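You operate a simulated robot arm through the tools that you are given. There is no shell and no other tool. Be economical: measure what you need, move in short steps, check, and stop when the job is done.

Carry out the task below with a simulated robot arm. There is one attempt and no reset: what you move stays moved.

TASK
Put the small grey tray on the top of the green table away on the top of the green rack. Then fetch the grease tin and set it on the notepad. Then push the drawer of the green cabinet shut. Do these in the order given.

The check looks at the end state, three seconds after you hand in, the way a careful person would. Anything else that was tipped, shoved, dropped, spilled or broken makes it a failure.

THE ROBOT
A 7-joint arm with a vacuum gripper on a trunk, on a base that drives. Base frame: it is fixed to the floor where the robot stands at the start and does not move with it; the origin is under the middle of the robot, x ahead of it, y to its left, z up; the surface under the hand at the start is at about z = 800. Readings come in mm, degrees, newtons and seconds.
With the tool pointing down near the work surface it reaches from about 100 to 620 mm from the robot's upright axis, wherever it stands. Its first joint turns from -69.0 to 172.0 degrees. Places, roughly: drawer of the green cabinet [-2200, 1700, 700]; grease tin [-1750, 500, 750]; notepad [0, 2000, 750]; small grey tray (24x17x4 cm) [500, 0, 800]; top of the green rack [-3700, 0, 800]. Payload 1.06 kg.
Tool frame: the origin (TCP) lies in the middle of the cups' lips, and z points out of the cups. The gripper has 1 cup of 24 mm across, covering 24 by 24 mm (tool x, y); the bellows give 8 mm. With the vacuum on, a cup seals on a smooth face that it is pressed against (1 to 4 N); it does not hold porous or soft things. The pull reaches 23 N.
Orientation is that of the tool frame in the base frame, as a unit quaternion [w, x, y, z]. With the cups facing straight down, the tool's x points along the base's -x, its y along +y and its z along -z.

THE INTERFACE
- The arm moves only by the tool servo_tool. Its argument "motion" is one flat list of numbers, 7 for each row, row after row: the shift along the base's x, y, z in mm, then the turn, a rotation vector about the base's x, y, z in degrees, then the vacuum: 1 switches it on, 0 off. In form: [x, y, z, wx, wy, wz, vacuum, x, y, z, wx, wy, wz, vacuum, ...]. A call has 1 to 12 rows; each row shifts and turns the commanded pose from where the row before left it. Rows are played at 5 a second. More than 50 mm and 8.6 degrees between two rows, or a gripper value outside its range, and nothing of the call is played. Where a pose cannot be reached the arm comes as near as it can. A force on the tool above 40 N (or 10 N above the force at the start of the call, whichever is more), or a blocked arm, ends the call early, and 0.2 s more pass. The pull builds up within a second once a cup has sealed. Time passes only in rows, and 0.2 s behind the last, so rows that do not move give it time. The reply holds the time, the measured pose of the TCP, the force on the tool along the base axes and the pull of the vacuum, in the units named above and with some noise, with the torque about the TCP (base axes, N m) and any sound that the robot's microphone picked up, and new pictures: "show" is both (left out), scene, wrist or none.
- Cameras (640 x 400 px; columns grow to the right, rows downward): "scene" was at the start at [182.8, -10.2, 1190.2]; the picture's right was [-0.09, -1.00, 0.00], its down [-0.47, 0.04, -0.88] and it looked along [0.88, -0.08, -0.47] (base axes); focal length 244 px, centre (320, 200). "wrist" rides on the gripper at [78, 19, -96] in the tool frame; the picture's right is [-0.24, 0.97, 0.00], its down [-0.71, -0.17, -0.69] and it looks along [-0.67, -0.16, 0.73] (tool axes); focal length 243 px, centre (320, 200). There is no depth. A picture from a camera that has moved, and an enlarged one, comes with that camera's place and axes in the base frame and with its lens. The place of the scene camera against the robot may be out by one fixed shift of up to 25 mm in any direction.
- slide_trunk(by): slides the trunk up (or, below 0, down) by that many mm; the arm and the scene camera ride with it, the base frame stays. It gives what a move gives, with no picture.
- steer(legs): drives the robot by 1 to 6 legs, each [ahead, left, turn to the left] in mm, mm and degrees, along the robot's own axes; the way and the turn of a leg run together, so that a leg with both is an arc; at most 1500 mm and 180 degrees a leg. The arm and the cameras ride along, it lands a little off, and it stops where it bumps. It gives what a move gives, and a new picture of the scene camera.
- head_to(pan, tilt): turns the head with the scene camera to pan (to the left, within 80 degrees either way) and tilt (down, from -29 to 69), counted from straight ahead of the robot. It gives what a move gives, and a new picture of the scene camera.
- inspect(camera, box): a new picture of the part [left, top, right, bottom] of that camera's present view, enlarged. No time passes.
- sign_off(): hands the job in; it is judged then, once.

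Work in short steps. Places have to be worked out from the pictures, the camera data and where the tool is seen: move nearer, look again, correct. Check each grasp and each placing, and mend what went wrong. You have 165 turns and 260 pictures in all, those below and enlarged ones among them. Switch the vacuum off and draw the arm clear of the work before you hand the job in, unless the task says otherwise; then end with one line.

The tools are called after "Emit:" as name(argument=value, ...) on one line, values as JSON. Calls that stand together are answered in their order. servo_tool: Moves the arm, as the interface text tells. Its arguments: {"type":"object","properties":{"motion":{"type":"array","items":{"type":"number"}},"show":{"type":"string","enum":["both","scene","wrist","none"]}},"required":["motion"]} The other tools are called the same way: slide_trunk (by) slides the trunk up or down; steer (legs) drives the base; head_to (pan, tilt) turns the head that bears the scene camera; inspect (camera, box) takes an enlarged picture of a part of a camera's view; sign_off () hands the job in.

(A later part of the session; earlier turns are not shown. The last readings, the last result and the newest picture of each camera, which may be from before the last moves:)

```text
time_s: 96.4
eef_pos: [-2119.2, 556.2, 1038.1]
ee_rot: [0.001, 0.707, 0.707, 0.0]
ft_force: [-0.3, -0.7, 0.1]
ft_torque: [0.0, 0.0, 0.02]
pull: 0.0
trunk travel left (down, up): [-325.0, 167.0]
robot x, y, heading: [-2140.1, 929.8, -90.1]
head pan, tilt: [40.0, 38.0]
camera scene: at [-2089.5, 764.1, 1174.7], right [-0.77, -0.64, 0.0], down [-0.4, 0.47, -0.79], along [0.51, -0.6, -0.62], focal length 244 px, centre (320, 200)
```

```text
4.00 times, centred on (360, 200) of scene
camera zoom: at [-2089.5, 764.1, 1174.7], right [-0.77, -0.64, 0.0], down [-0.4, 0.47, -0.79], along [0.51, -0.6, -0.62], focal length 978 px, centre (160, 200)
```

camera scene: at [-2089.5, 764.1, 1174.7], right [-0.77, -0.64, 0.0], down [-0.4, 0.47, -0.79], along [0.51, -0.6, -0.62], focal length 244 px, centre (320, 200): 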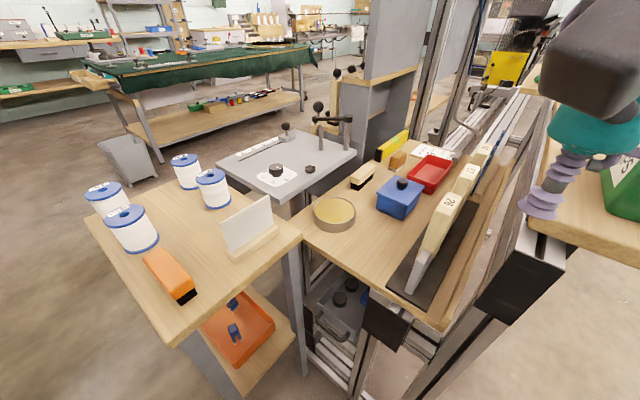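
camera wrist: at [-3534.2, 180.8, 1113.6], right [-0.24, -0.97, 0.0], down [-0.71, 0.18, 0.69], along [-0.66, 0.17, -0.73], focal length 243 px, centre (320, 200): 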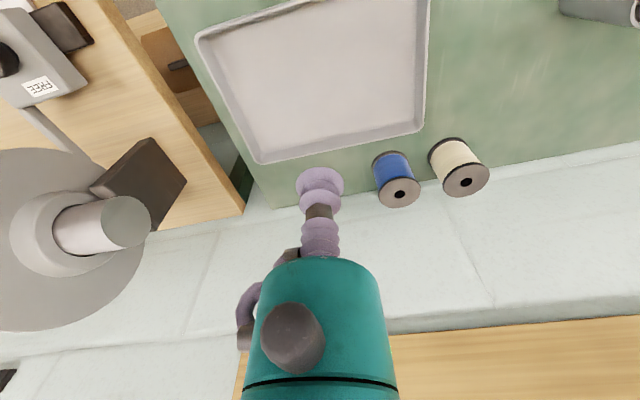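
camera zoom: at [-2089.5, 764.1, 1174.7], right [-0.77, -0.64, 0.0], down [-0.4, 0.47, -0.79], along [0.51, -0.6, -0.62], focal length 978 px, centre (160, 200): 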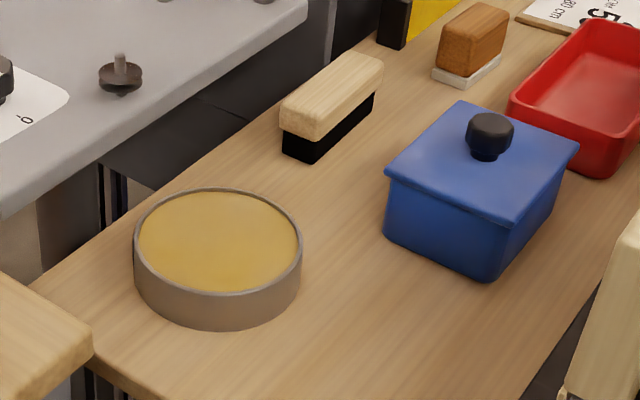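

The grey tin shows no label from here. I drive 130 mm closer, so the arm can reach, and view it with the wrist camera.

Emit:
steer(legs=[[130, 0, 0]])

Emit:
servo_tool(motion=[40, 10, 0, 0, 0, 0, 0, 45, 10, 0, 0, 0, 0, 0, 45, 0, 0, 0, 0, 0, 0, 45, 0, 0, 0, 0, 0, 0, 45, 0, 0, 0, 0, 0, 0])

```text
time_s: 97.5
eef_pos: [-2118.5, 509.7, 1039.6]
ee_rot: [-0.002, 0.711, 0.703, -0.002]
ft_force: [-0.6, -0.2, -0.1]
ft_torque: [-0.01, -0.02, -0.01]
pull: 0.0
trunk travel left (down, up): [-325.0, 167.0]
robot x, y, heading: [-2139.5, 857.7, -91.1]
head pan, tilt: [40.0, 38.0]
stopped in leg 1: the robot was blocked; the commanded pose is now the measured one
camera scene: at [-2087.5, 718.4, 1178.5], right [-0.78, -0.63, 0.02], down [-0.39, 0.46, -0.8], along [0.5, -0.63, -0.6], focal length 244 px, centre (320, 200)
```

scene: 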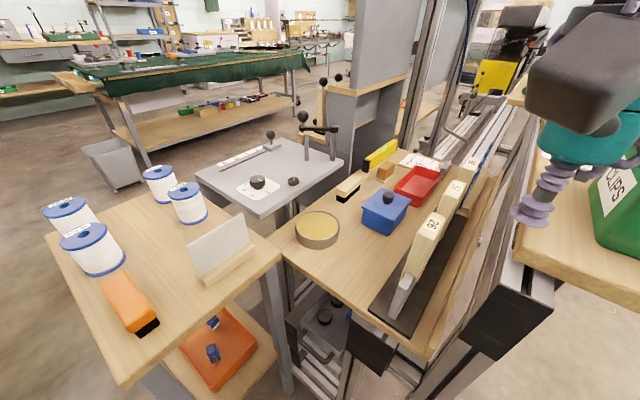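

```text
time_s: 98.7
eef_pos: [-1920.0, 502.6, 1030.0]
ee_rot: [-0.012, 0.71, 0.704, 0.009]
ft_force: [-0.2, -0.3, 0.5]
ft_torque: [0.0, 0.0, -0.02]
pull: 0.0
out of reach, approached as far as the arm can: row 5
trunk travel left (down, up): [-325.0, 167.0]
robot x, y, heading: [-2139.5, 854.0, -90.8]
head pan, tilt: [40.0, 38.0]
camera scene: at [-2090.7, 688.9, 1174.5], right [-0.77, -0.63, 0.0], down [-0.39, 0.48, -0.79], along [0.5, -0.61, -0.62], focal length 244 px, centre (320, 200)
camera wrist: at [-1900.2, 578.0, 1128.7], right [0.97, -0.24, -0.01], down [-0.17, -0.73, 0.67], along [-0.17, -0.64, -0.75], focal length 243 px, centre (320, 200)
```

scene: 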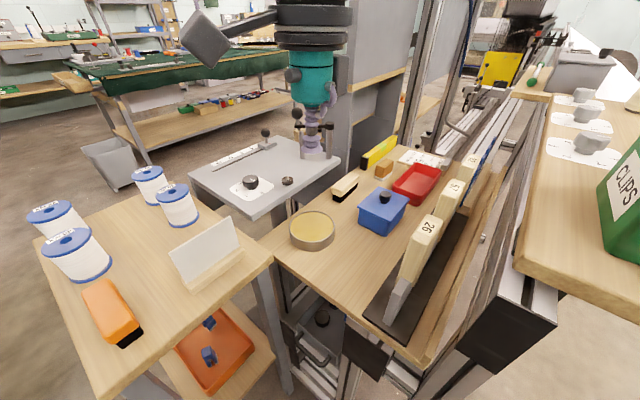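
wrist: 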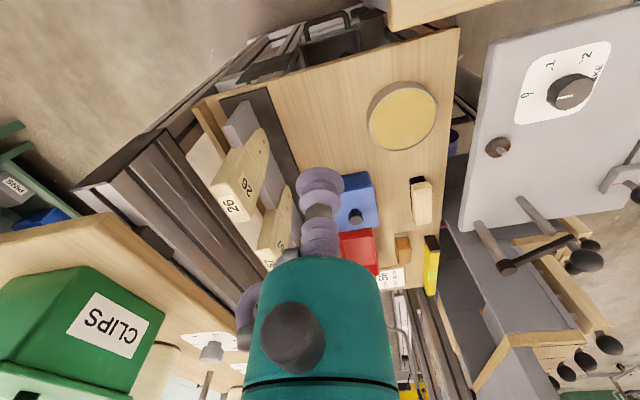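

The robot bumped at the frame foot, but nothing on the stand appears displaced. By the wrist camera the tin is at about (-1817, 400). I take a closer look.

Emit:
inspect(camera="wrist", box=[340, 50, 480, 180])

Emit:
inspect(camera="scene", box=[260, 190, 370, 270])

```text
3.08 times, centred on (410, 115) of wrist
camera zoom: at [-1900.2, 578.0, 1128.7], right [0.97, -0.24, -0.01], down [-0.17, -0.73, 0.67], along [-0.17, -0.64, -0.75], focal length 746 px, centre (43, 462)
```

zoom: 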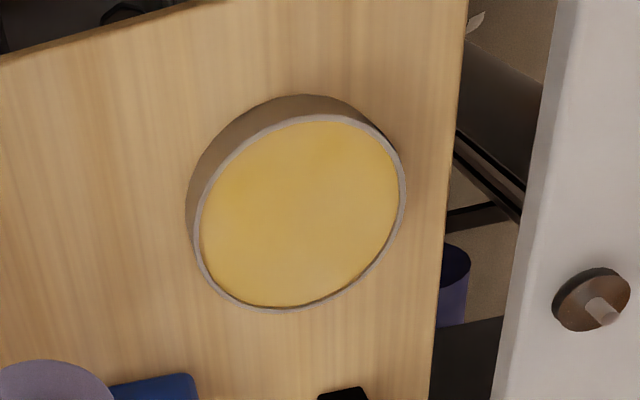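

```text
5.00 times, centred on (315, 230) of scene
camera zoom: at [-2090.7, 688.9, 1174.5], right [-0.77, -0.63, 0.0], down [-0.39, 0.48, -0.79], along [0.5, -0.61, -0.62], focal length 1222 px, centre (345, 50)
```

zoom: 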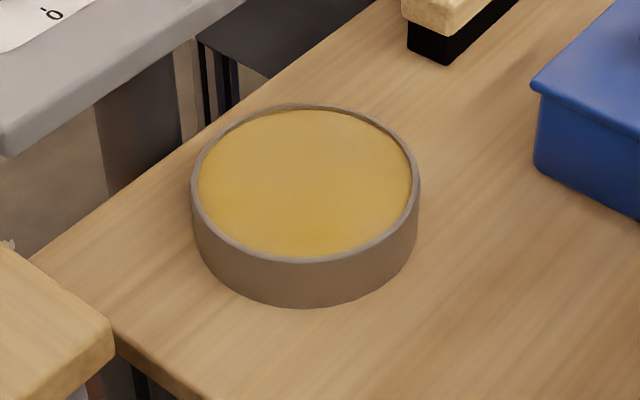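

The tin is about 100 mm across, filled to just under its rim, no label seen. I bring the tool down and above its centre.

Emit:
servo_tool(motion=[0, 0, -45, 0, 0, 0, 0, 20, -20, -35, 0, 0, 0, 0, 25, -25, -30, 0, 0, 0, 0, 25, -30, -20, 0, 0, 0, 0, 30, -28, -10, 0, 0, 0, 0])

```text
time_s: 99.9
eef_pos: [-1918.3, 469.3, 966.0]
ee_rot: [-0.011, 0.71, 0.704, 0.009]
ft_force: [0.1, 0.1, 0.1]
ft_torque: [-0.01, -0.03, -0.02]
pull: 0.0
out of reach, approached as far as the arm can: row 2, 3, 4, 5
trunk travel left (down, up): [-325.0, 167.0]
robot x, y, heading: [-2140.0, 855.7, -90.5]
head pan, tilt: [40.0, 38.0]
camera scene: at [-2090.3, 689.7, 1174.6], right [-0.77, -0.63, 0.0], down [-0.39, 0.48, -0.79], along [0.5, -0.61, -0.62], focal length 244 px, centre (320, 200)
camera wrist: at [-1899.4, 544.5, 1063.7], right [0.97, -0.24, -0.01], down [-0.17, -0.73, 0.67], along [-0.17, -0.64, -0.75], focal length 243 px, centre (320, 200)
```

scene: 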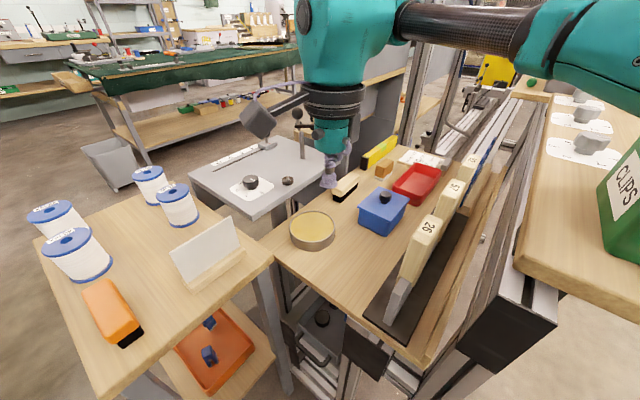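
wrist: 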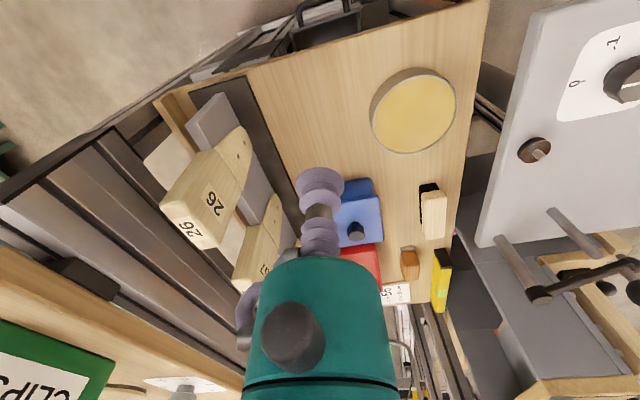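

The arm can't swing further left from this stance, so I raise it, bring it back to the front, back up slightly and turn the robot left about 33° to face the tin.

Emit:
servo_tool(motion=[0, 0, 40, 0, 0, 0, 0, -20, 10, 40, 0, 0, 0, 0, -40, 20, 10, 0, 0, 0, 0, -40, 0, 0, 0, 0, 0, 0, -40, 0, 0, 0, 0, 0, 0], show="none")

Emit:
steer(legs=[[-60, 0, 0], [0, 0, 33]])

```text
time_s: 101.1
eef_pos: [-2060.6, 502.0, 1060.0]
ee_rot: [-0.012, 0.708, 0.706, 0.005]
ft_force: [0.2, 0.5, 0.2]
ft_torque: [0.0, 0.0, -0.02]
pull: 0.1
out of reach, approached as far as the arm can: row 1
trunk travel left (down, up): [-325.0, 167.0]
robot x, y, heading: [-2138.5, 855.1, -90.5]
head pan, tilt: [40.0, 38.0]
```

```text
time_s: 103.7
eef_pos: [-1885.1, 654.0, 1059.2]
ee_rot: [-0.014, 0.485, 0.875, 0.005]
ft_force: [1.0, 0.2, 0.4]
ft_torque: [0.0, 0.02, -0.02]
pull: 0.1
trunk travel left (down, up): [-325.0, 167.0]
robot x, y, heading: [-2136.6, 917.2, -58.4]
head pan, tilt: [40.0, 38.0]
camera scene: at [-2010.8, 803.9, 1174.6], right [-0.31, -0.95, 0.0], down [-0.58, 0.19, -0.79], along [0.75, -0.25, -0.62], focal length 244 px, centre (320, 200)
```

scene: 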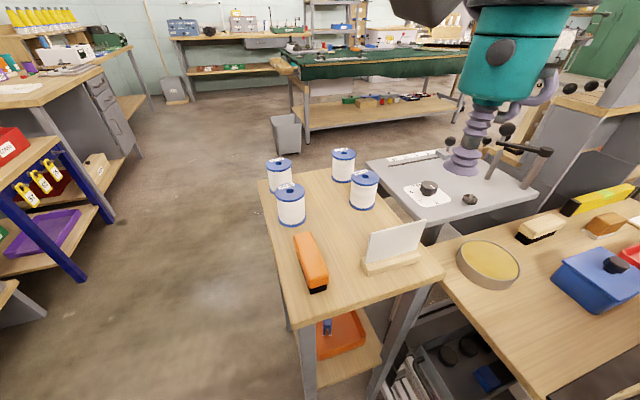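

The tin is now straight ahead at about 608 mm. I level the tool and move above the tin.

Emit:
servo_tool(motion=[11, -42, 0, -1.3, -1.1, 0, 0, 11, -42, 0, 0, 0, 0, 0, 11, -42, -10, 0, 0, 0, 0, 11, -42, -20, 0, 0, 0, 0, 12, -43, -20, 0, 0, 0, 0, 12, -43, -20, 0, 0, 0, 0, 0, 0, -40, 0, 0, 0, 0, 0, 0, -40, 0, 0, 0, 0])

```text
time_s: 105.5
eef_pos: [-1819.3, 406.3, 910.6]
ee_rot: [0.001, 0.485, 0.875, -0.001]
ft_force: [0.8, 0.1, 0.3]
ft_torque: [-0.05, 0.01, 0.01]
pull: 0.1
out of reach, approached as far as the arm can: row 6
trunk travel left (down, up): [-325.0, 167.0]
robot x, y, heading: [-2140.8, 915.2, -58.2]
head pan, tilt: [40.0, 38.0]
camera scene: at [-2010.9, 803.7, 1174.6], right [-0.31, -0.95, 0.0], down [-0.58, 0.19, -0.79], along [0.75, -0.25, -0.62], focal length 244 px, centre (320, 200)
camera wrist: at [-1845.8, 482.8, 1005.8], right [0.95, 0.32, 0.0], down [0.23, -0.69, 0.69], along [0.22, -0.65, -0.73], focal length 243 px, centre (320, 200)
```

scene: 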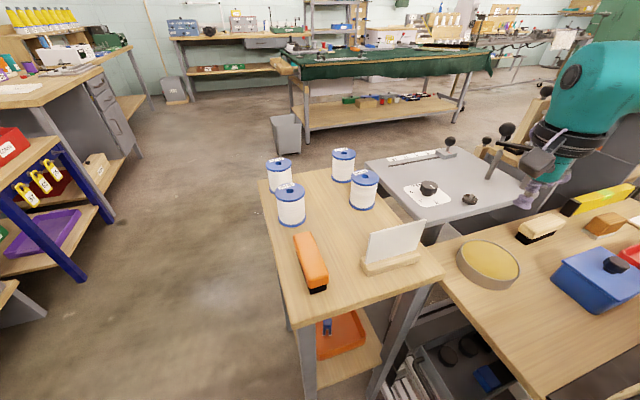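
wrist: 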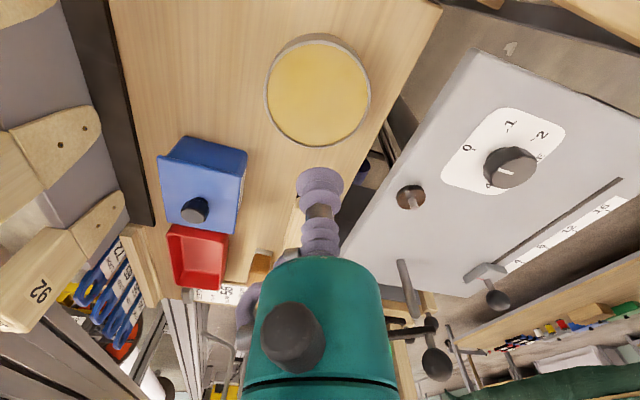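

Wrist view puts the tin centre at about (-1820, 403), almost directly beneath. I lower 70 mm and check the height.

Emit:
servo_tool(motion=[0, -2, -35, 0, 0, 0, 0, 0, 0, -35, 0, 0, 0, 0])

```text
time_s: 106.1
eef_pos: [-1821.5, 401.2, 838.5]
ee_rot: [0.001, 0.485, 0.874, 0.0]
ft_force: [0.3, -0.4, -0.6]
ft_torque: [-0.02, 0.02, 0.01]
pull: 0.0
trunk travel left (down, up): [-325.0, 167.0]
robot x, y, heading: [-2140.3, 911.5, -58.2]
head pan, tilt: [40.0, 38.0]
camera scene: at [-2010.7, 803.8, 1174.6], right [-0.31, -0.95, 0.0], down [-0.58, 0.19, -0.79], along [0.75, -0.25, -0.62], focal length 244 px, centre (320, 200)
camera wrist: at [-1846.8, 477.8, 934.7], right [0.95, 0.31, 0.0], down [0.23, -0.69, 0.69], along [0.22, -0.65, -0.73], focal length 243 px, centre (320, 200)
```

scene: 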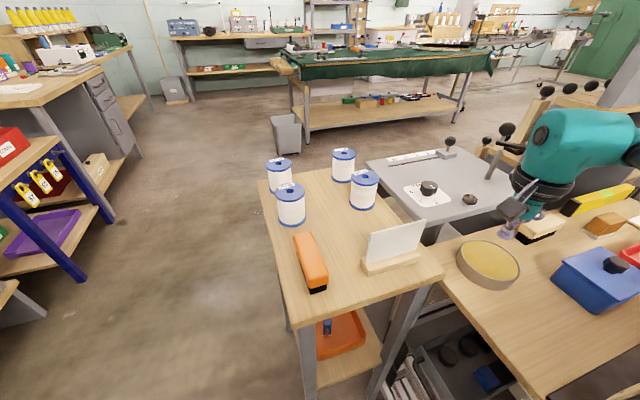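
wrist: 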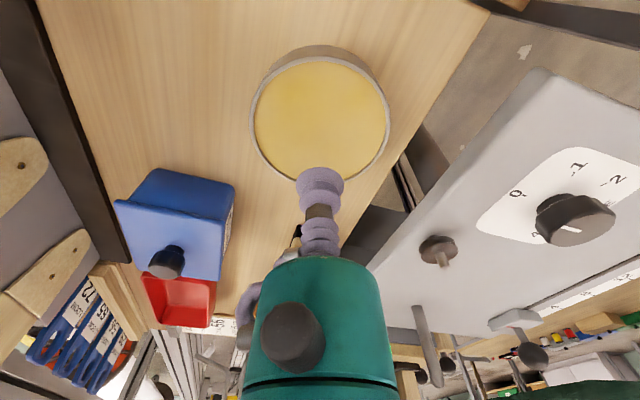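

Triangulating, the fill is at about (-1817, 392, z≈736). I centre and descend, vacuum on, to press gently at the centre.

Emit:
servo_tool(motion=[4, -9, -30, 0, 0, 0, 0, 0, 0, -25, 0, 0, 0, 0, 0, 0, -15, 0, 0, 0, 0], show="wrist")

```text
time_s: 106.9
eef_pos: [-1817.1, 391.6, 766.7]
ee_rot: [0.0, 0.484, 0.875, -0.001]
ft_force: [0.1, -0.4, 0.8]
ft_torque: [-0.02, 0.0, 0.03]
pull: 0.1
trunk travel left (down, up): [-325.0, 167.0]
robot x, y, heading: [-2135.8, 912.3, -58.3]
head pan, tilt: [40.0, 38.0]
camera wrist: at [-1842.9, 467.6, 862.6], right [0.95, 0.32, 0.0], down [0.23, -0.69, 0.69], along [0.22, -0.65, -0.73], focal length 243 px, centre (320, 200)
```

wrist: 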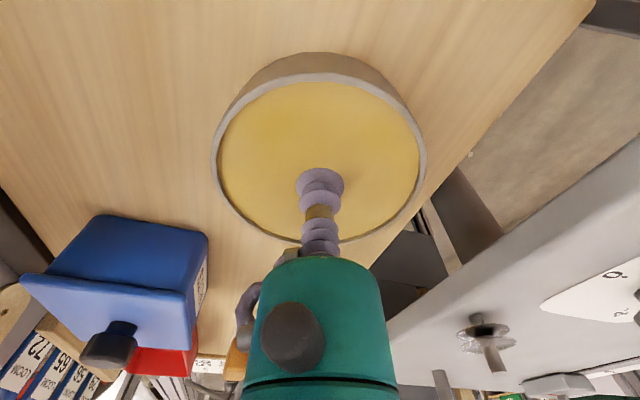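

Nearly centred. I press down slowly with the vacuum on.

Emit:
servo_tool(motion=[1, -4, -12, 0, 0, 0, 1, 0, 0, -6, 0, 0, 0, 1, 0, 0, -4, 0, 0, 0, 1, 0, 0, -4, 0, 0, 0, 1, 0, 0, 0, 0, 0, 0, 1], show="wrist")

```text
time_s: 107.9
eef_pos: [-1815.6, 391.1, 758.8]
ee_rot: [0.006, 0.486, 0.874, -0.003]
ft_force: [-3.4, 2.7, 11.8]
ft_torque: [0.03, 0.05, -0.09]
pull: 22.9
out of reach, approached as far as the arm can: row 1
trunk travel left (down, up): [-325.0, 167.0]
robot x, y, heading: [-2139.3, 912.1, -58.1]
head pan, tilt: [40.0, 38.0]
stopped in row 5: the force on the tool passed its limit at 41 N (the readings are from after the stop); the commanded pose is now the measured one
camera wrist: at [-1843.1, 468.0, 853.5], right [0.95, 0.31, 0.01], down [0.22, -0.68, 0.69], along [0.22, -0.66, -0.72], focal length 243 px, centre (320, 200)
```

wrist: 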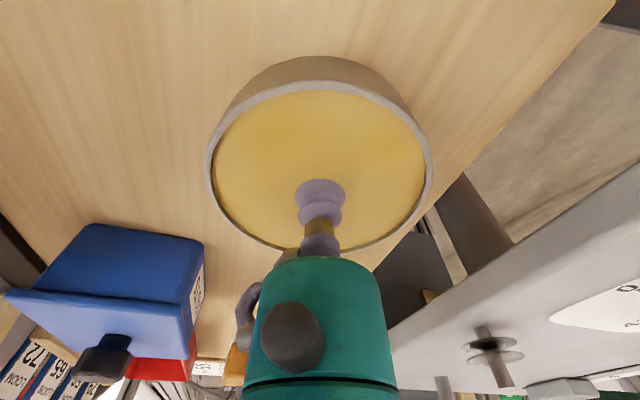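

It sealed with full pull on the fill. I lift gently and check the weight.

Emit:
servo_tool(motion=[0, 0, 5, 0, 0, 0, 1, 0, 0, 10, 0, 0, 0, 1, 0, 0, 20, 0, 0, 0, 1, 0, 0, 30, 0, 0, 0, 1, 0, 0, 30, 0, 0, 0, 1])

```text
time_s: 109.1
eef_pos: [-1817.3, 391.0, 852.0]
ee_rot: [0.003, 0.487, 0.874, -0.003]
ft_force: [0.0, 0.3, -5.3]
ft_torque: [-0.03, -0.02, 0.02]
pull: 22.6
trunk travel left (down, up): [-325.0, 167.0]
robot x, y, heading: [-2138.1, 917.3, -58.0]
head pan, tilt: [40.0, 38.0]
camera scene: at [-2010.6, 803.5, 1174.5], right [-0.31, -0.95, 0.0], down [-0.58, 0.19, -0.79], along [0.75, -0.25, -0.62], focal length 244 px, centre (320, 200)
camera wrist: at [-1843.4, 467.6, 947.3], right [0.95, 0.31, 0.0], down [0.22, -0.69, 0.69], along [0.22, -0.66, -0.72], focal length 243 px, centre (320, 200)
```

scene: 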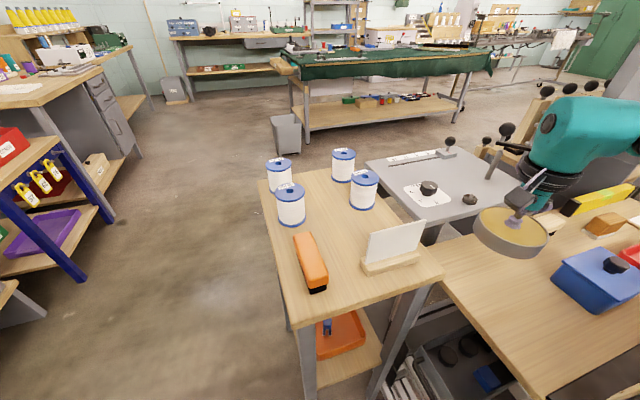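
wrist: 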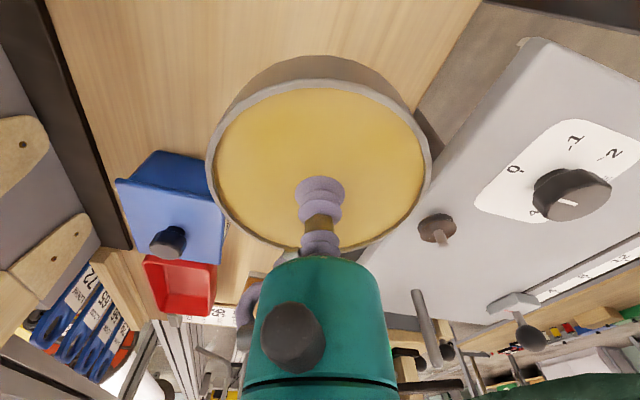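

Holding 0.5 kg. I raise and draw the arm in toward the robot.

Emit:
servo_tool(motion=[0, 0, 35, 0, 0, 0, 1, 0, 0, 35, 0, 0, 0, 1, -10, 16, 30, 0, 0, 0, 1, -18, 30, 30, 0, 0, 0, 1, -20, 34, 20, 0, 0, 0, 1, -20, 34, 10, 0, 0, 0, 1, -20, 34, 10, 0, 0, 0, 1, -20, 34, 0, 0, 0, 0, 1])

```text
time_s: 110.9
eef_pos: [-1926.5, 572.7, 1017.2]
ee_rot: [0.004, 0.487, 0.874, -0.002]
ft_force: [0.5, -0.5, -5.1]
ft_torque: [-0.01, 0.03, 0.03]
pull: 23.2
trunk travel left (down, up): [-325.0, 167.0]
robot x, y, heading: [-2140.5, 915.4, -58.5]
head pan, tilt: [40.0, 38.0]
camera scene: at [-2010.7, 803.6, 1174.6], right [-0.31, -0.95, 0.0], down [-0.58, 0.19, -0.79], along [0.75, -0.25, -0.62], focal length 244 px, centre (320, 200)
camera wrist: at [-1952.2, 648.8, 1112.4], right [0.95, 0.31, 0.0], down [0.22, -0.69, 0.69], along [0.22, -0.66, -0.72], focal length 243 px, centre (320, 200)
```

scene: 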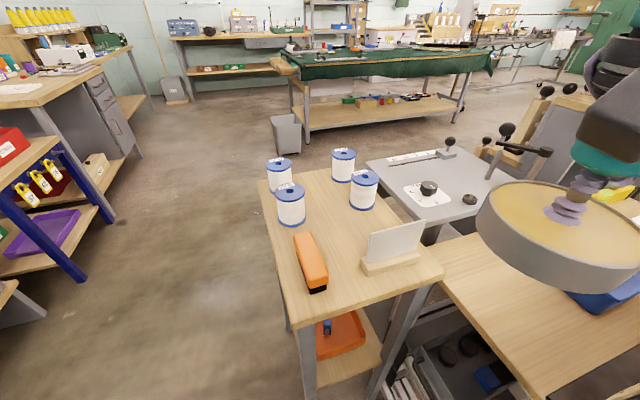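
wrist: 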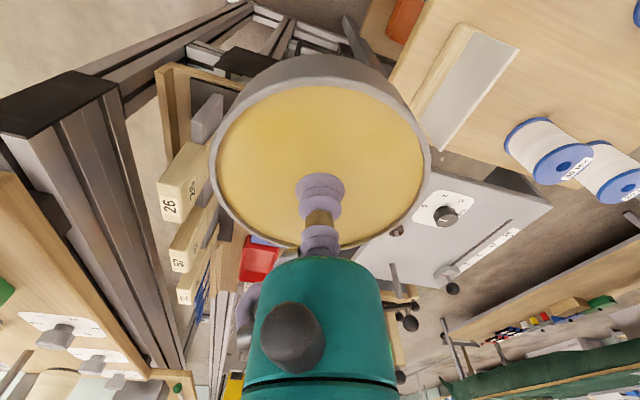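

To check for a label on the hidden side, I yaw the tool about 95° and look.

Emit:
servo_tool(motion=[0, 0, 5, 0, 0, 8, 1, 0, 0, 5, 0, 0, 8, 1, 0, 0, 0, 0, 0, 8, 1, 0, 0, 0, 0, 0, 8, 1, 0, 0, 0, 0, 0, 8, 1, 0, 0, 0, 0, 0, 8, 1, 0, 0, 0, 0, 0, 8, 1, 0, 0, 0, 0, 0, 8, 1, 0, 0, 0, 0, 0, 8, 1, 0, 0, 0, 0, 0, 8, 1, 0, 0, 0, 0, 0, 8, 1, 0, 0, 0, 0, 0, 8, 1], show="scene")

```text
time_s: 113.5
eef_pos: [-1974.0, 685.3, 1013.1]
ee_rot: [0.005, -0.323, 0.946, 0.001]
ft_force: [0.7, 0.4, -4.2]
ft_torque: [0.01, -0.01, -0.01]
pull: 22.9
out of reach, approached as far as the arm can: row 9, 10, 11, 12
trunk travel left (down, up): [-325.0, 167.0]
robot x, y, heading: [-2139.6, 911.9, -58.0]
head pan, tilt: [40.0, 38.0]
camera scene: at [-2010.6, 803.7, 1174.6], right [-0.31, -0.95, 0.0], down [-0.58, 0.19, -0.79], along [0.75, -0.25, -0.62], focal length 244 px, centre (320, 200)
```

scene: 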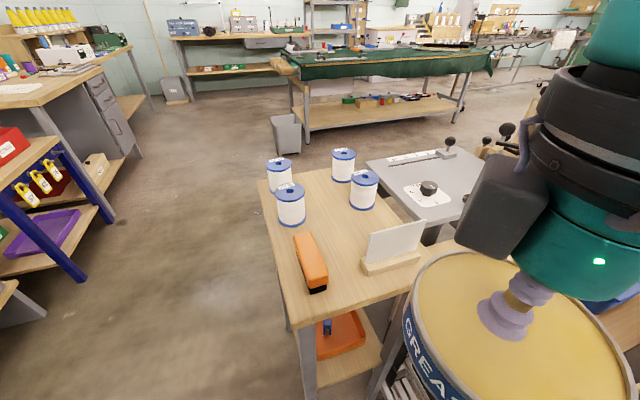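

The label reads "GREASE": it's the right tin. I turn the tool back.

Emit:
servo_tool(motion=[0, 0, 0, 0, 0, -8, 1, 0, 0, 0, 0, 0, -8, 1, 0, 0, 0, 0, 0, -8, 1, 0, 0, 0, 0, 0, -8, 1, 0, 0, 0, 0, 0, -8, 1, 0, 0, 0, 0, 0, -8, 1, 0, 0, 0, 0, 0, -8, 1, 0, 0, 0, 0, 0, -8, 1, 0, 0, 0, 0, 0, -8, 1, 0, 0, 0, 0, 0, -8, 1, 0, 0, 0, 0, 0, -8, 1, 0, 0, 0, 0, 0, -8, 1], show="none")

```text
time_s: 116.1
eef_pos: [-1973.8, 685.9, 1012.3]
ee_rot: [0.005, 0.488, 0.873, -0.003]
ft_force: [0.5, 0.5, -5.6]
ft_torque: [0.0, 0.02, 0.0]
pull: 23.2
trunk travel left (down, up): [-325.0, 167.0]
robot x, y, heading: [-2141.2, 916.7, -58.0]
head pan, tilt: [40.0, 38.0]
```

Now I drive back into the corridor, turn to face +x, and go toward the notepad bench.

Emit:
steer(legs=[[-274, 100, 0], [0, 0, 58], [1450, 0, 0], [400, 0, 0]])

Emit:
head_to(pan=60, tilt=30)

```text
time_s: 129.5
eef_pos: [-99.3, 1223.5, 1012.1]
ee_rot: [0.005, -0.005, 1.0, 0.0]
ft_force: [0.0, -0.3, -5.0]
ft_torque: [0.02, -0.02, -0.01]
pull: 22.7
trunk travel left (down, up): [-325.0, 167.0]
robot x, y, heading: [-378.1, 1202.9, 0.5]
head pan, tilt: [40.0, 38.0]
camera scene: at [-221.7, 1255.3, 1174.5], right [0.65, -0.76, 0.0], down [-0.47, -0.4, -0.79], along [0.6, 0.51, -0.62], focal length 244 px, centre (320, 200)
```

scene: 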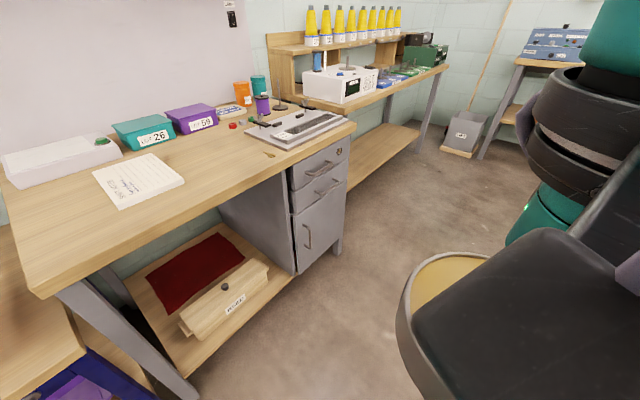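

```text
time_s: 130.3
eef_pos: [-97.5, 1223.1, 1011.7]
ee_rot: [0.005, -0.005, 1.0, 0.002]
ft_force: [0.5, 0.1, -4.7]
ft_torque: [0.01, -0.05, 0.01]
pull: 22.5
trunk travel left (down, up): [-325.0, 167.0]
robot x, y, heading: [-380.4, 1205.0, 0.7]
head pan, tilt: [60.0, 30.0]
camera scene: at [-243.1, 1277.9, 1186.9], right [0.87, -0.49, 0.0], down [-0.25, -0.44, -0.87], along [0.43, 0.75, -0.5], focal length 244 px, centre (320, 200)
```

scene: 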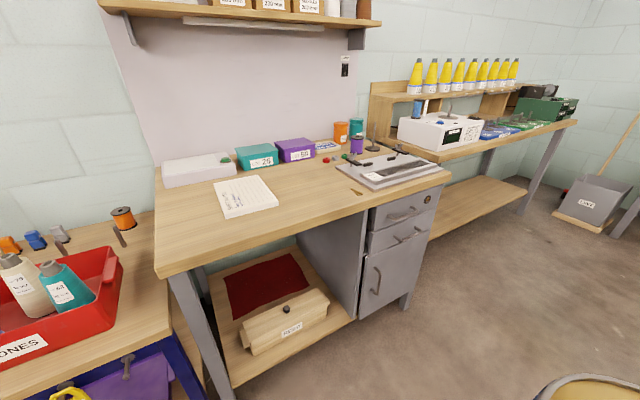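

The notepad lies at about (-85, 2080), and the bench front is at y≈1838. I turn to face it and line up at x≈-90, y≈1480.

Emit:
steer(legs=[[0, 0, 89.5], [0, -295, 0], [250, 0, 0]])

Emit:
head_to(pan=30, tilt=35)

```text
time_s: 138.5
eef_pos: [-92.6, 1723.1, 1013.3]
ee_rot: [0.003, -0.689, 0.724, 0.004]
ft_force: [-0.1, 0.0, -5.6]
ft_torque: [0.02, 0.02, 0.01]
pull: 23.0
trunk travel left (down, up): [-325.0, 167.0]
robot x, y, heading: [-86.4, 1440.4, 87.4]
head pan, tilt: [60.0, 30.0]
camera scene: at [-161.2, 1584.9, 1186.9], right [0.54, 0.84, 0.0], down [0.42, -0.27, -0.87], along [-0.73, 0.47, -0.5], focal length 244 px, centre (320, 200)
```

scene: 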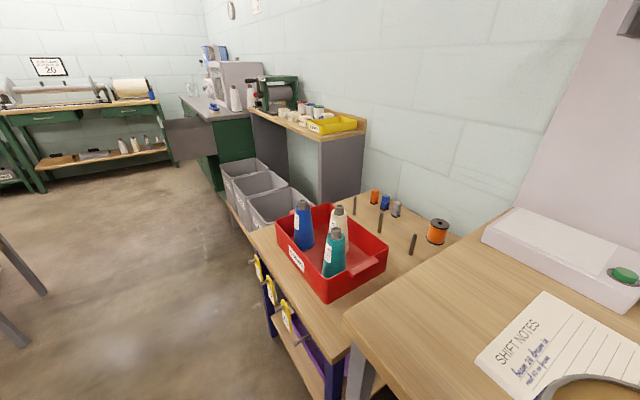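

```text
time_s: 139.5
eef_pos: [-92.3, 1722.5, 1011.7]
ee_rot: [0.003, -0.689, 0.725, 0.004]
ft_force: [-0.2, 0.8, -6.0]
ft_torque: [0.03, -0.01, 0.03]
pull: 22.9
trunk travel left (down, up): [-325.0, 167.0]
robot x, y, heading: [-85.8, 1439.1, 87.5]
head pan, tilt: [30.0, 35.0]
camera scene: at [-125.5, 1613.7, 1179.1], right [0.89, 0.46, 0.0], down [0.26, -0.51, -0.82], along [-0.37, 0.73, -0.57], focal length 244 px, centre (320, 200)
```

scene: 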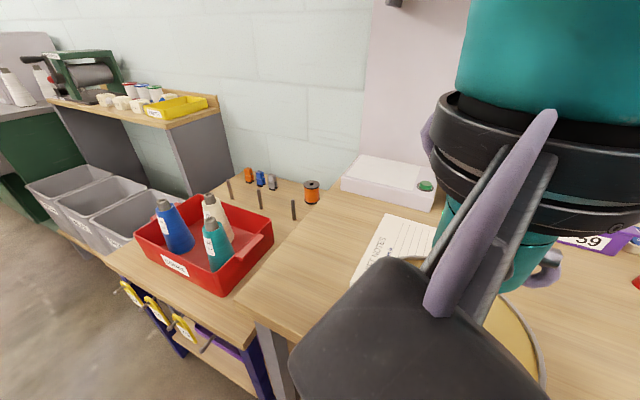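

I extend the arm forward over the bench, keeping high, and look again with both cameras.

Emit:
servo_tool(motion=[0, 45, 0, 0, 0, 0, 1, 0, 45, 0, 0, 0, 0, 1, 0, 45, 0, 0, 0, 0, 1, 0, 45, 0, 0, 0, 0, 1, 0, 45, -10, 0, 0, 0, 1, 0, 30, -10, 0, 0, 0, 1], show="none")

Emit:
head_to(pan=10, tilt=35)

```text
time_s: 140.9
eef_pos: [-92.5, 1975.3, 993.6]
ee_rot: [0.004, -0.69, 0.724, 0.004]
ft_force: [-0.3, -0.3, -4.8]
ft_torque: [0.0, -0.02, -0.01]
pull: 22.6
trunk travel left (down, up): [-325.0, 167.0]
robot x, y, heading: [-87.0, 1439.6, 87.2]
head pan, tilt: [30.0, 35.0]
```

```text
time_s: 141.7
eef_pos: [-93.0, 1975.5, 994.2]
ee_rot: [0.004, -0.69, 0.724, 0.004]
ft_force: [0.5, -0.3, -5.6]
ft_torque: [-0.04, -0.03, 0.0]
pull: 22.4
trunk travel left (down, up): [-325.0, 167.0]
robot x, y, heading: [-86.3, 1444.9, 87.4]
head pan, tilt: [10.0, 35.0]
camera scene: at [-96.3, 1623.0, 1179.1], right [0.99, 0.13, 0.0], down [0.07, -0.57, -0.82], along [-0.1, 0.81, -0.57], focal length 244 px, centre (320, 200)
```

scene: 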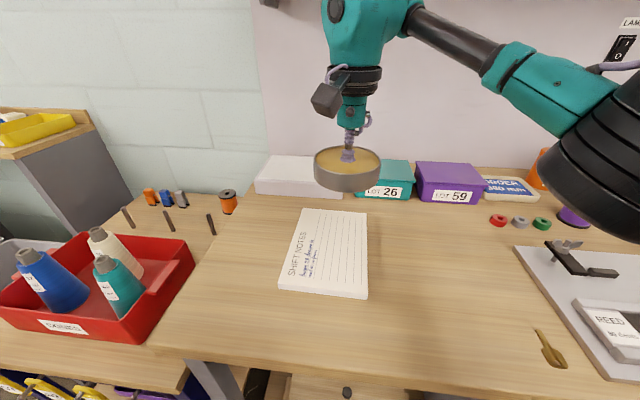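

The notepad (about 210×285 mm) is centred near (-127, 2037). I move over it, lower partway, and check with both views.

Emit:
servo_tool(motion=[-12, 18, -35, 0, 0, 0, 1, -12, 18, -35, 0, 0, 0, 1, -10, 15, -35, 0, 0, 0, 1, 0, 0, -30, 0, 0, 0, 1])

```text
time_s: 142.7
eef_pos: [-125.6, 2029.1, 856.4]
ee_rot: [0.003, -0.69, 0.723, 0.003]
ft_force: [0.3, -0.5, -5.4]
ft_torque: [0.02, 0.0, 0.0]
pull: 23.2
trunk travel left (down, up): [-325.0, 167.0]
robot x, y, heading: [-82.7, 1441.7, 87.2]
head pan, tilt: [10.0, 35.0]
camera scene: at [-96.2, 1623.2, 1179.1], right [0.99, 0.12, 0.0], down [0.07, -0.57, -0.82], along [-0.1, 0.81, -0.57], focal length 244 px, centre (320, 200)
camera wrist: at [-148.5, 1951.1, 952.1], right [-0.96, 0.28, 0.0], down [0.21, 0.69, 0.69], along [0.19, 0.67, -0.72], focal length 243 px, centre (320, 200)
```

scene: 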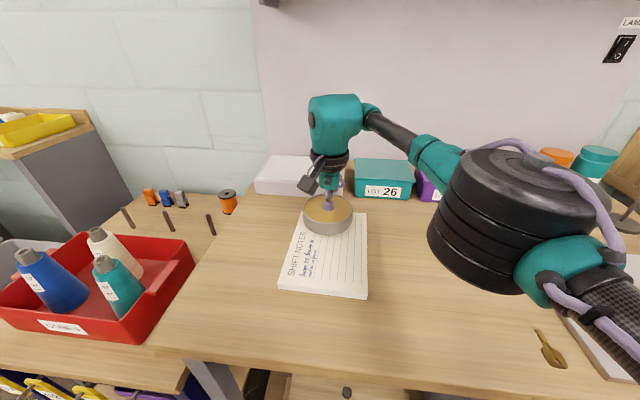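
wrist: 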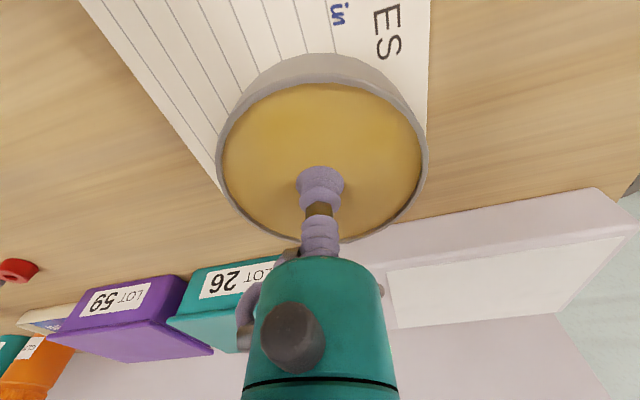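

The tin will land central on the pad. I lower in steps, watching the force.

Emit:
servo_tool(motion=[4, 0, -25, 0, 0, 0, 1, 0, 0, -15, 0, 0, 0, 1, 0, 0, -6, 0, 0, 0, 1, 0, 0, -4, 0, 0, 0, 1, 0, 0, 0, 0, 0, 0, 1], show="scene")

```text
time_s: 143.2
eef_pos: [-123.0, 2030.8, 833.5]
ee_rot: [0.003, -0.69, 0.724, 0.011]
ft_force: [1.5, -5.5, 15.3]
ft_torque: [-0.05, -0.05, -0.02]
pull: 22.5
trunk travel left (down, up): [-325.0, 167.0]
robot x, y, heading: [-85.7, 1442.9, 87.2]
head pan, tilt: [10.0, 35.0]
stopped in row 2: the force on the tool passed its limit at 49 N (the readings are from after the stop); the commanded pose is now the measured one
camera scene: at [-95.9, 1621.0, 1179.5], right [0.99, 0.12, 0.0], down [0.07, -0.57, -0.82], along [-0.1, 0.81, -0.57], focal length 244 px, centre (320, 200)
```

scene: 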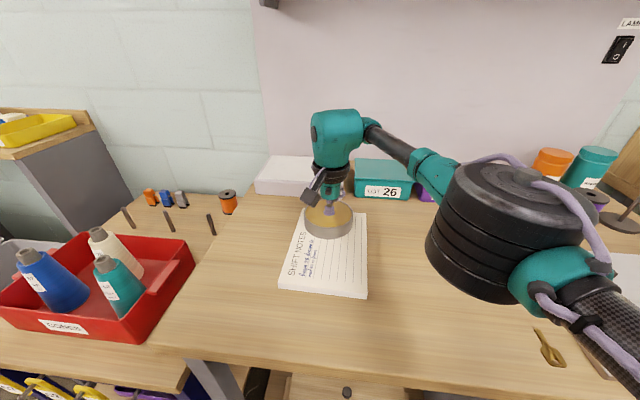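

Contact at z≈833, so the pad top is near 795 and its centre is at about (-118, 1988). I lift slightly, shift 38 mm toward the centre, and lower gently.

Emit:
servo_tool(motion=[0, 0, 12, 0, 0, 0, 1, 3, -19, 3, 0, 0, 0, 1, 3, -19, 0, 0, 0, 0, 1, 0, 0, 0, 0, 0, 0, 1, 0, 0, 0, 0, 0, 0, 1])

```text
time_s: 144.4
eef_pos: [-117.3, 1994.5, 846.3]
ee_rot: [0.003, -0.69, 0.724, 0.008]
ft_force: [0.1, -0.7, -5.3]
ft_torque: [-0.01, 0.0, 0.03]
pull: 23.3
trunk travel left (down, up): [-325.0, 167.0]
robot x, y, heading: [-87.4, 1442.5, 87.2]
head pan, tilt: [10.0, 35.0]
camera scene: at [-96.4, 1623.0, 1179.1], right [0.99, 0.12, 0.0], down [0.07, -0.57, -0.82], along [-0.1, 0.81, -0.57], focal length 244 px, centre (320, 200)
camera wrist: at [-139.7, 1915.5, 941.8], right [-0.96, 0.28, 0.01], down [0.21, 0.69, 0.69], along [0.19, 0.67, -0.72], focal length 243 px, centre (320, 200)
```

scene: 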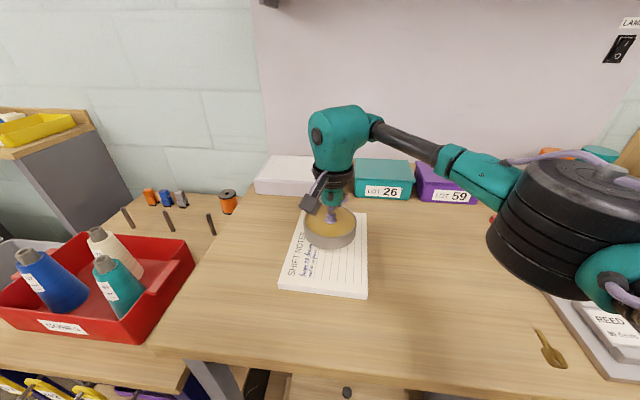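
wrist: 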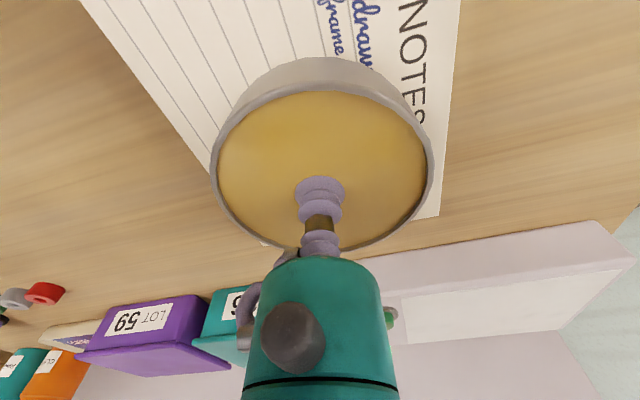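

Centred on the pad. Lowering slowly.

Emit:
servo_tool(motion=[0, 0, -4, 0, 0, 0, 1, 0, 0, -3, 0, 0, 0, 1, 0, 0, -2, 0, 0, 0, 1, 0, 0, 0, 0, 0, 0, 1], show="none")

```text
time_s: 145.4
eef_pos: [-118.9, 1993.3, 837.9]
ee_rot: [0.003, -0.69, 0.724, 0.008]
ft_force: [-1.3, 0.8, -3.6]
ft_torque: [-0.03, -0.05, -0.01]
pull: 23.3
trunk travel left (down, up): [-325.0, 167.0]
robot x, y, heading: [-84.4, 1442.4, 87.3]
head pan, tilt: [10.0, 35.0]
```

Emit:
servo_tool(motion=[0, 0, -2, 0, 0, 0, 1, 0, 0, -2, 0, 0, 0, 1, 0, 0, 0, 0, 0, 0, 1], show="none")

```text
time_s: 146.2
eef_pos: [-117.2, 1992.9, 836.0]
ee_rot: [0.003, -0.689, 0.725, 0.01]
ft_force: [-0.5, 3.4, 21.3]
ft_torque: [-0.07, -0.1, 0.01]
pull: 23.2
trunk travel left (down, up): [-325.0, 167.0]
robot x, y, heading: [-84.1, 1444.0, 87.1]
head pan, tilt: [10.0, 35.0]
```

On the pad. I ease off and release.

Emit:
servo_tool(motion=[0, 0, 2, 0, 0, 0, 1, 0, 0, 0, 0, 0, 0, 0, 0, 0, 0, 0, 0, 0, 0, 0, 0, 0, 0, 0, 0, 0, 0, 0, 1, 0, 0, 0, 0], show="none")

Emit:
servo_tool(motion=[0, 0, 4, 0, 0, 0, 0, 0, 0, 10, 0, 0, 0, 0, 0, 0, 40, 0, 0, 0, 0, 0, 0, 45, 0, 0, 0, 0, 0, 0, 45, 0, 0, 0, 0, 0, -30, 30, 0, 0, 0, 0, 0, -45, 0, 0, 0, 0, 0, 0, -45, 0, 0, 0, 0, 0, 0, -45, 0, 0, 0, 0, 0, 0, -45, 0, 0, 0, 0, 0])

```text
time_s: 147.4
eef_pos: [-116.6, 1993.4, 835.4]
ee_rot: [0.003, -0.69, 0.724, 0.008]
ft_force: [-1.5, 2.3, 5.2]
ft_torque: [-0.03, 0.01, 0.01]
pull: 0.1
trunk travel left (down, up): [-325.0, 167.0]
robot x, y, heading: [-86.7, 1440.3, 87.3]
head pan, tilt: [10.0, 35.0]
```

```text
time_s: 149.7
eef_pos: [-116.9, 1783.2, 1009.6]
ee_rot: [0.003, -0.69, 0.724, 0.008]
ft_force: [0.2, -0.3, -0.6]
ft_torque: [0.0, -0.02, 0.02]
pull: 0.1
trunk travel left (down, up): [-325.0, 167.0]
robot x, y, heading: [-89.4, 1442.3, 87.2]
head pan, tilt: [10.0, 35.0]
camera scene: at [-96.4, 1622.5, 1179.2], right [0.99, 0.12, 0.0], down [0.07, -0.57, -0.82], along [-0.1, 0.81, -0.57], focal length 244 px, centre (320, 200)
camera wrist: at [-139.4, 1705.3, 1103.9], right [-0.96, 0.28, 0.01], down [0.21, 0.69, 0.69], along [0.19, 0.67, -0.72], focal length 243 px, centre (320, 200)
```

scene: 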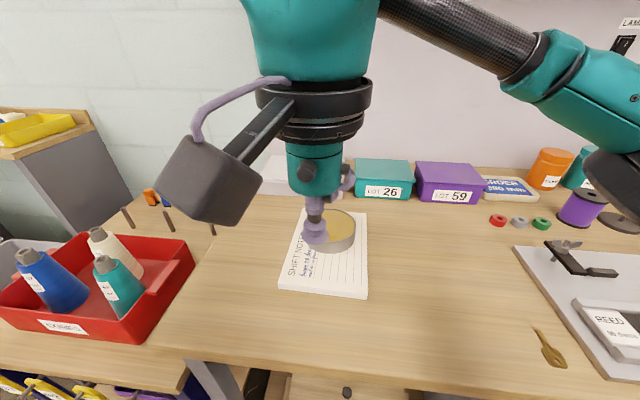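
wrist: 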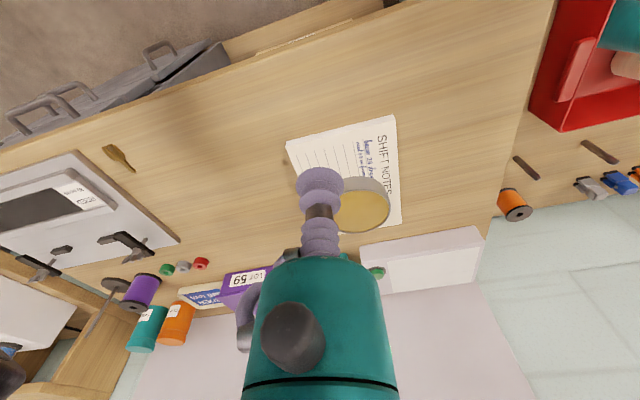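

The tin sits on the notepad. Now the drawer: back up, turn to -x, drive along the corridor to x≈-2150, then turn to face the cabinet.

Emit:
steer(legs=[[-240, 0, 0], [0, 0, 92.7], [1500, 0, 0], [560, 0, 0]])

Emit:
head_to(pan=-75, tilt=30)

```text
time_s: 165.2
eef_pos: [-2480.1, 1065.4, 1008.6]
ee_rot: [0.004, 1.0, 0.028, -0.007]
ft_force: [-0.7, -0.2, -0.5]
ft_torque: [0.01, 0.0, -0.04]
pull: 0.1
trunk travel left (down, up): [-325.0, 167.0]
robot x, y, heading: [-2138.7, 1132.3, -177.1]
head pan, tilt: [10.0, 35.0]
camera scene: at [-2328.5, 1104.5, 1179.1], right [-0.23, 0.97, 0.0], down [0.56, 0.13, -0.82], along [-0.8, -0.19, -0.57], focal length 244 px, centre (320, 200)
```

scene: 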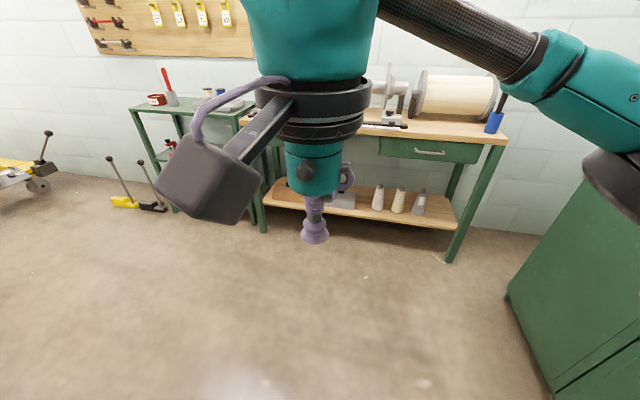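

```text
time_s: 166.8
eef_pos: [-2480.0, 1065.7, 1009.2]
ee_rot: [0.004, 1.0, 0.027, -0.007]
ft_force: [-0.2, -1.3, -0.1]
ft_torque: [0.03, -0.02, 0.02]
pull: 0.0
trunk travel left (down, up): [-325.0, 167.0]
robot x, y, heading: [-2139.5, 1133.0, -177.1]
head pan, tilt: [-75.0, 30.0]
camera scene: at [-2270.7, 1210.4, 1187.0], right [0.95, 0.31, 0.0], down [0.16, -0.48, -0.87], along [-0.27, 0.82, -0.5], focal length 244 px, centre (320, 200)
```

scene: 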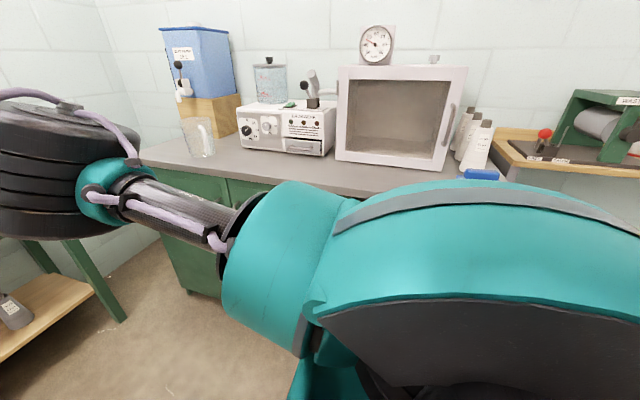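

I turn right to face the cabinet.

Emit:
steer(legs=[[0, 0, -92.9]])

Emit:
head_to(pan=25, tilt=40)

```text
time_s: 171.1
eef_pos: [-2191.9, 1471.7, 1009.4]
ee_rot: [-0.003, 0.709, -0.705, -0.008]
ft_force: [0.0, 0.4, 0.2]
ft_torque: [-0.05, 0.05, 0.01]
pull: 0.0
trunk travel left (down, up): [-325.0, 167.0]
robot x, y, heading: [-2142.4, 1134.5, 90.4]
head pan, tilt: [-75.0, 30.0]
camera scene: at [-2059.8, 1249.6, 1187.0], right [0.26, -0.96, 0.0], down [-0.48, -0.13, -0.87], along [0.84, 0.23, -0.5], focal length 244 px, centre (320, 200)
```

scene: 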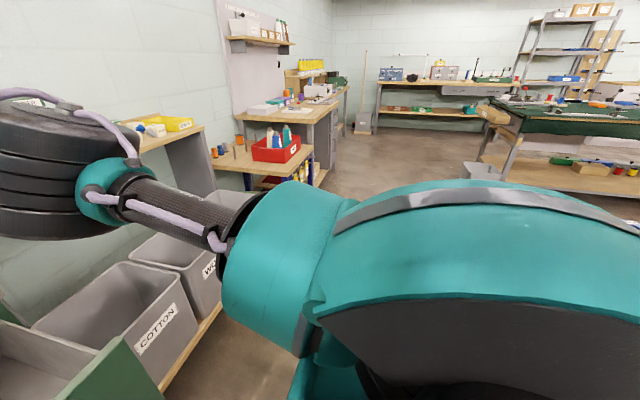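

```text
time_s: 172.8
eef_pos: [-2192.9, 1472.8, 1008.3]
ee_rot: [-0.004, 0.71, -0.705, -0.007]
ft_force: [-0.1, -0.7, 0.1]
ft_torque: [0.02, 0.04, 0.0]
pull: 0.1
trunk travel left (down, up): [-325.0, 167.0]
robot x, y, heading: [-2139.2, 1134.4, 90.3]
head pan, tilt: [25.0, 40.0]
camera scene: at [-2183.3, 1302.7, 1171.6], right [0.9, 0.43, 0.0], down [0.27, -0.58, -0.77], along [-0.33, 0.69, -0.64], focal length 244 px, centre (320, 200)
```

scene: 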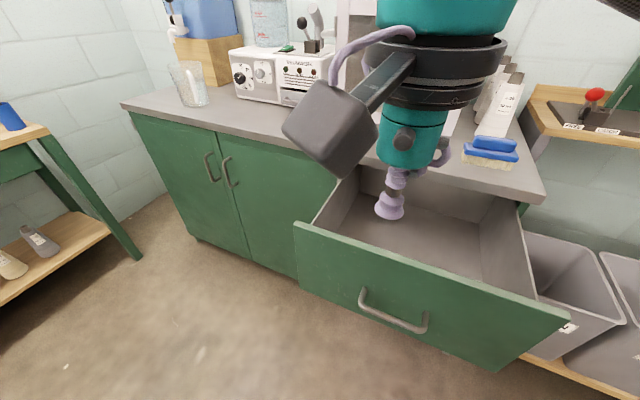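

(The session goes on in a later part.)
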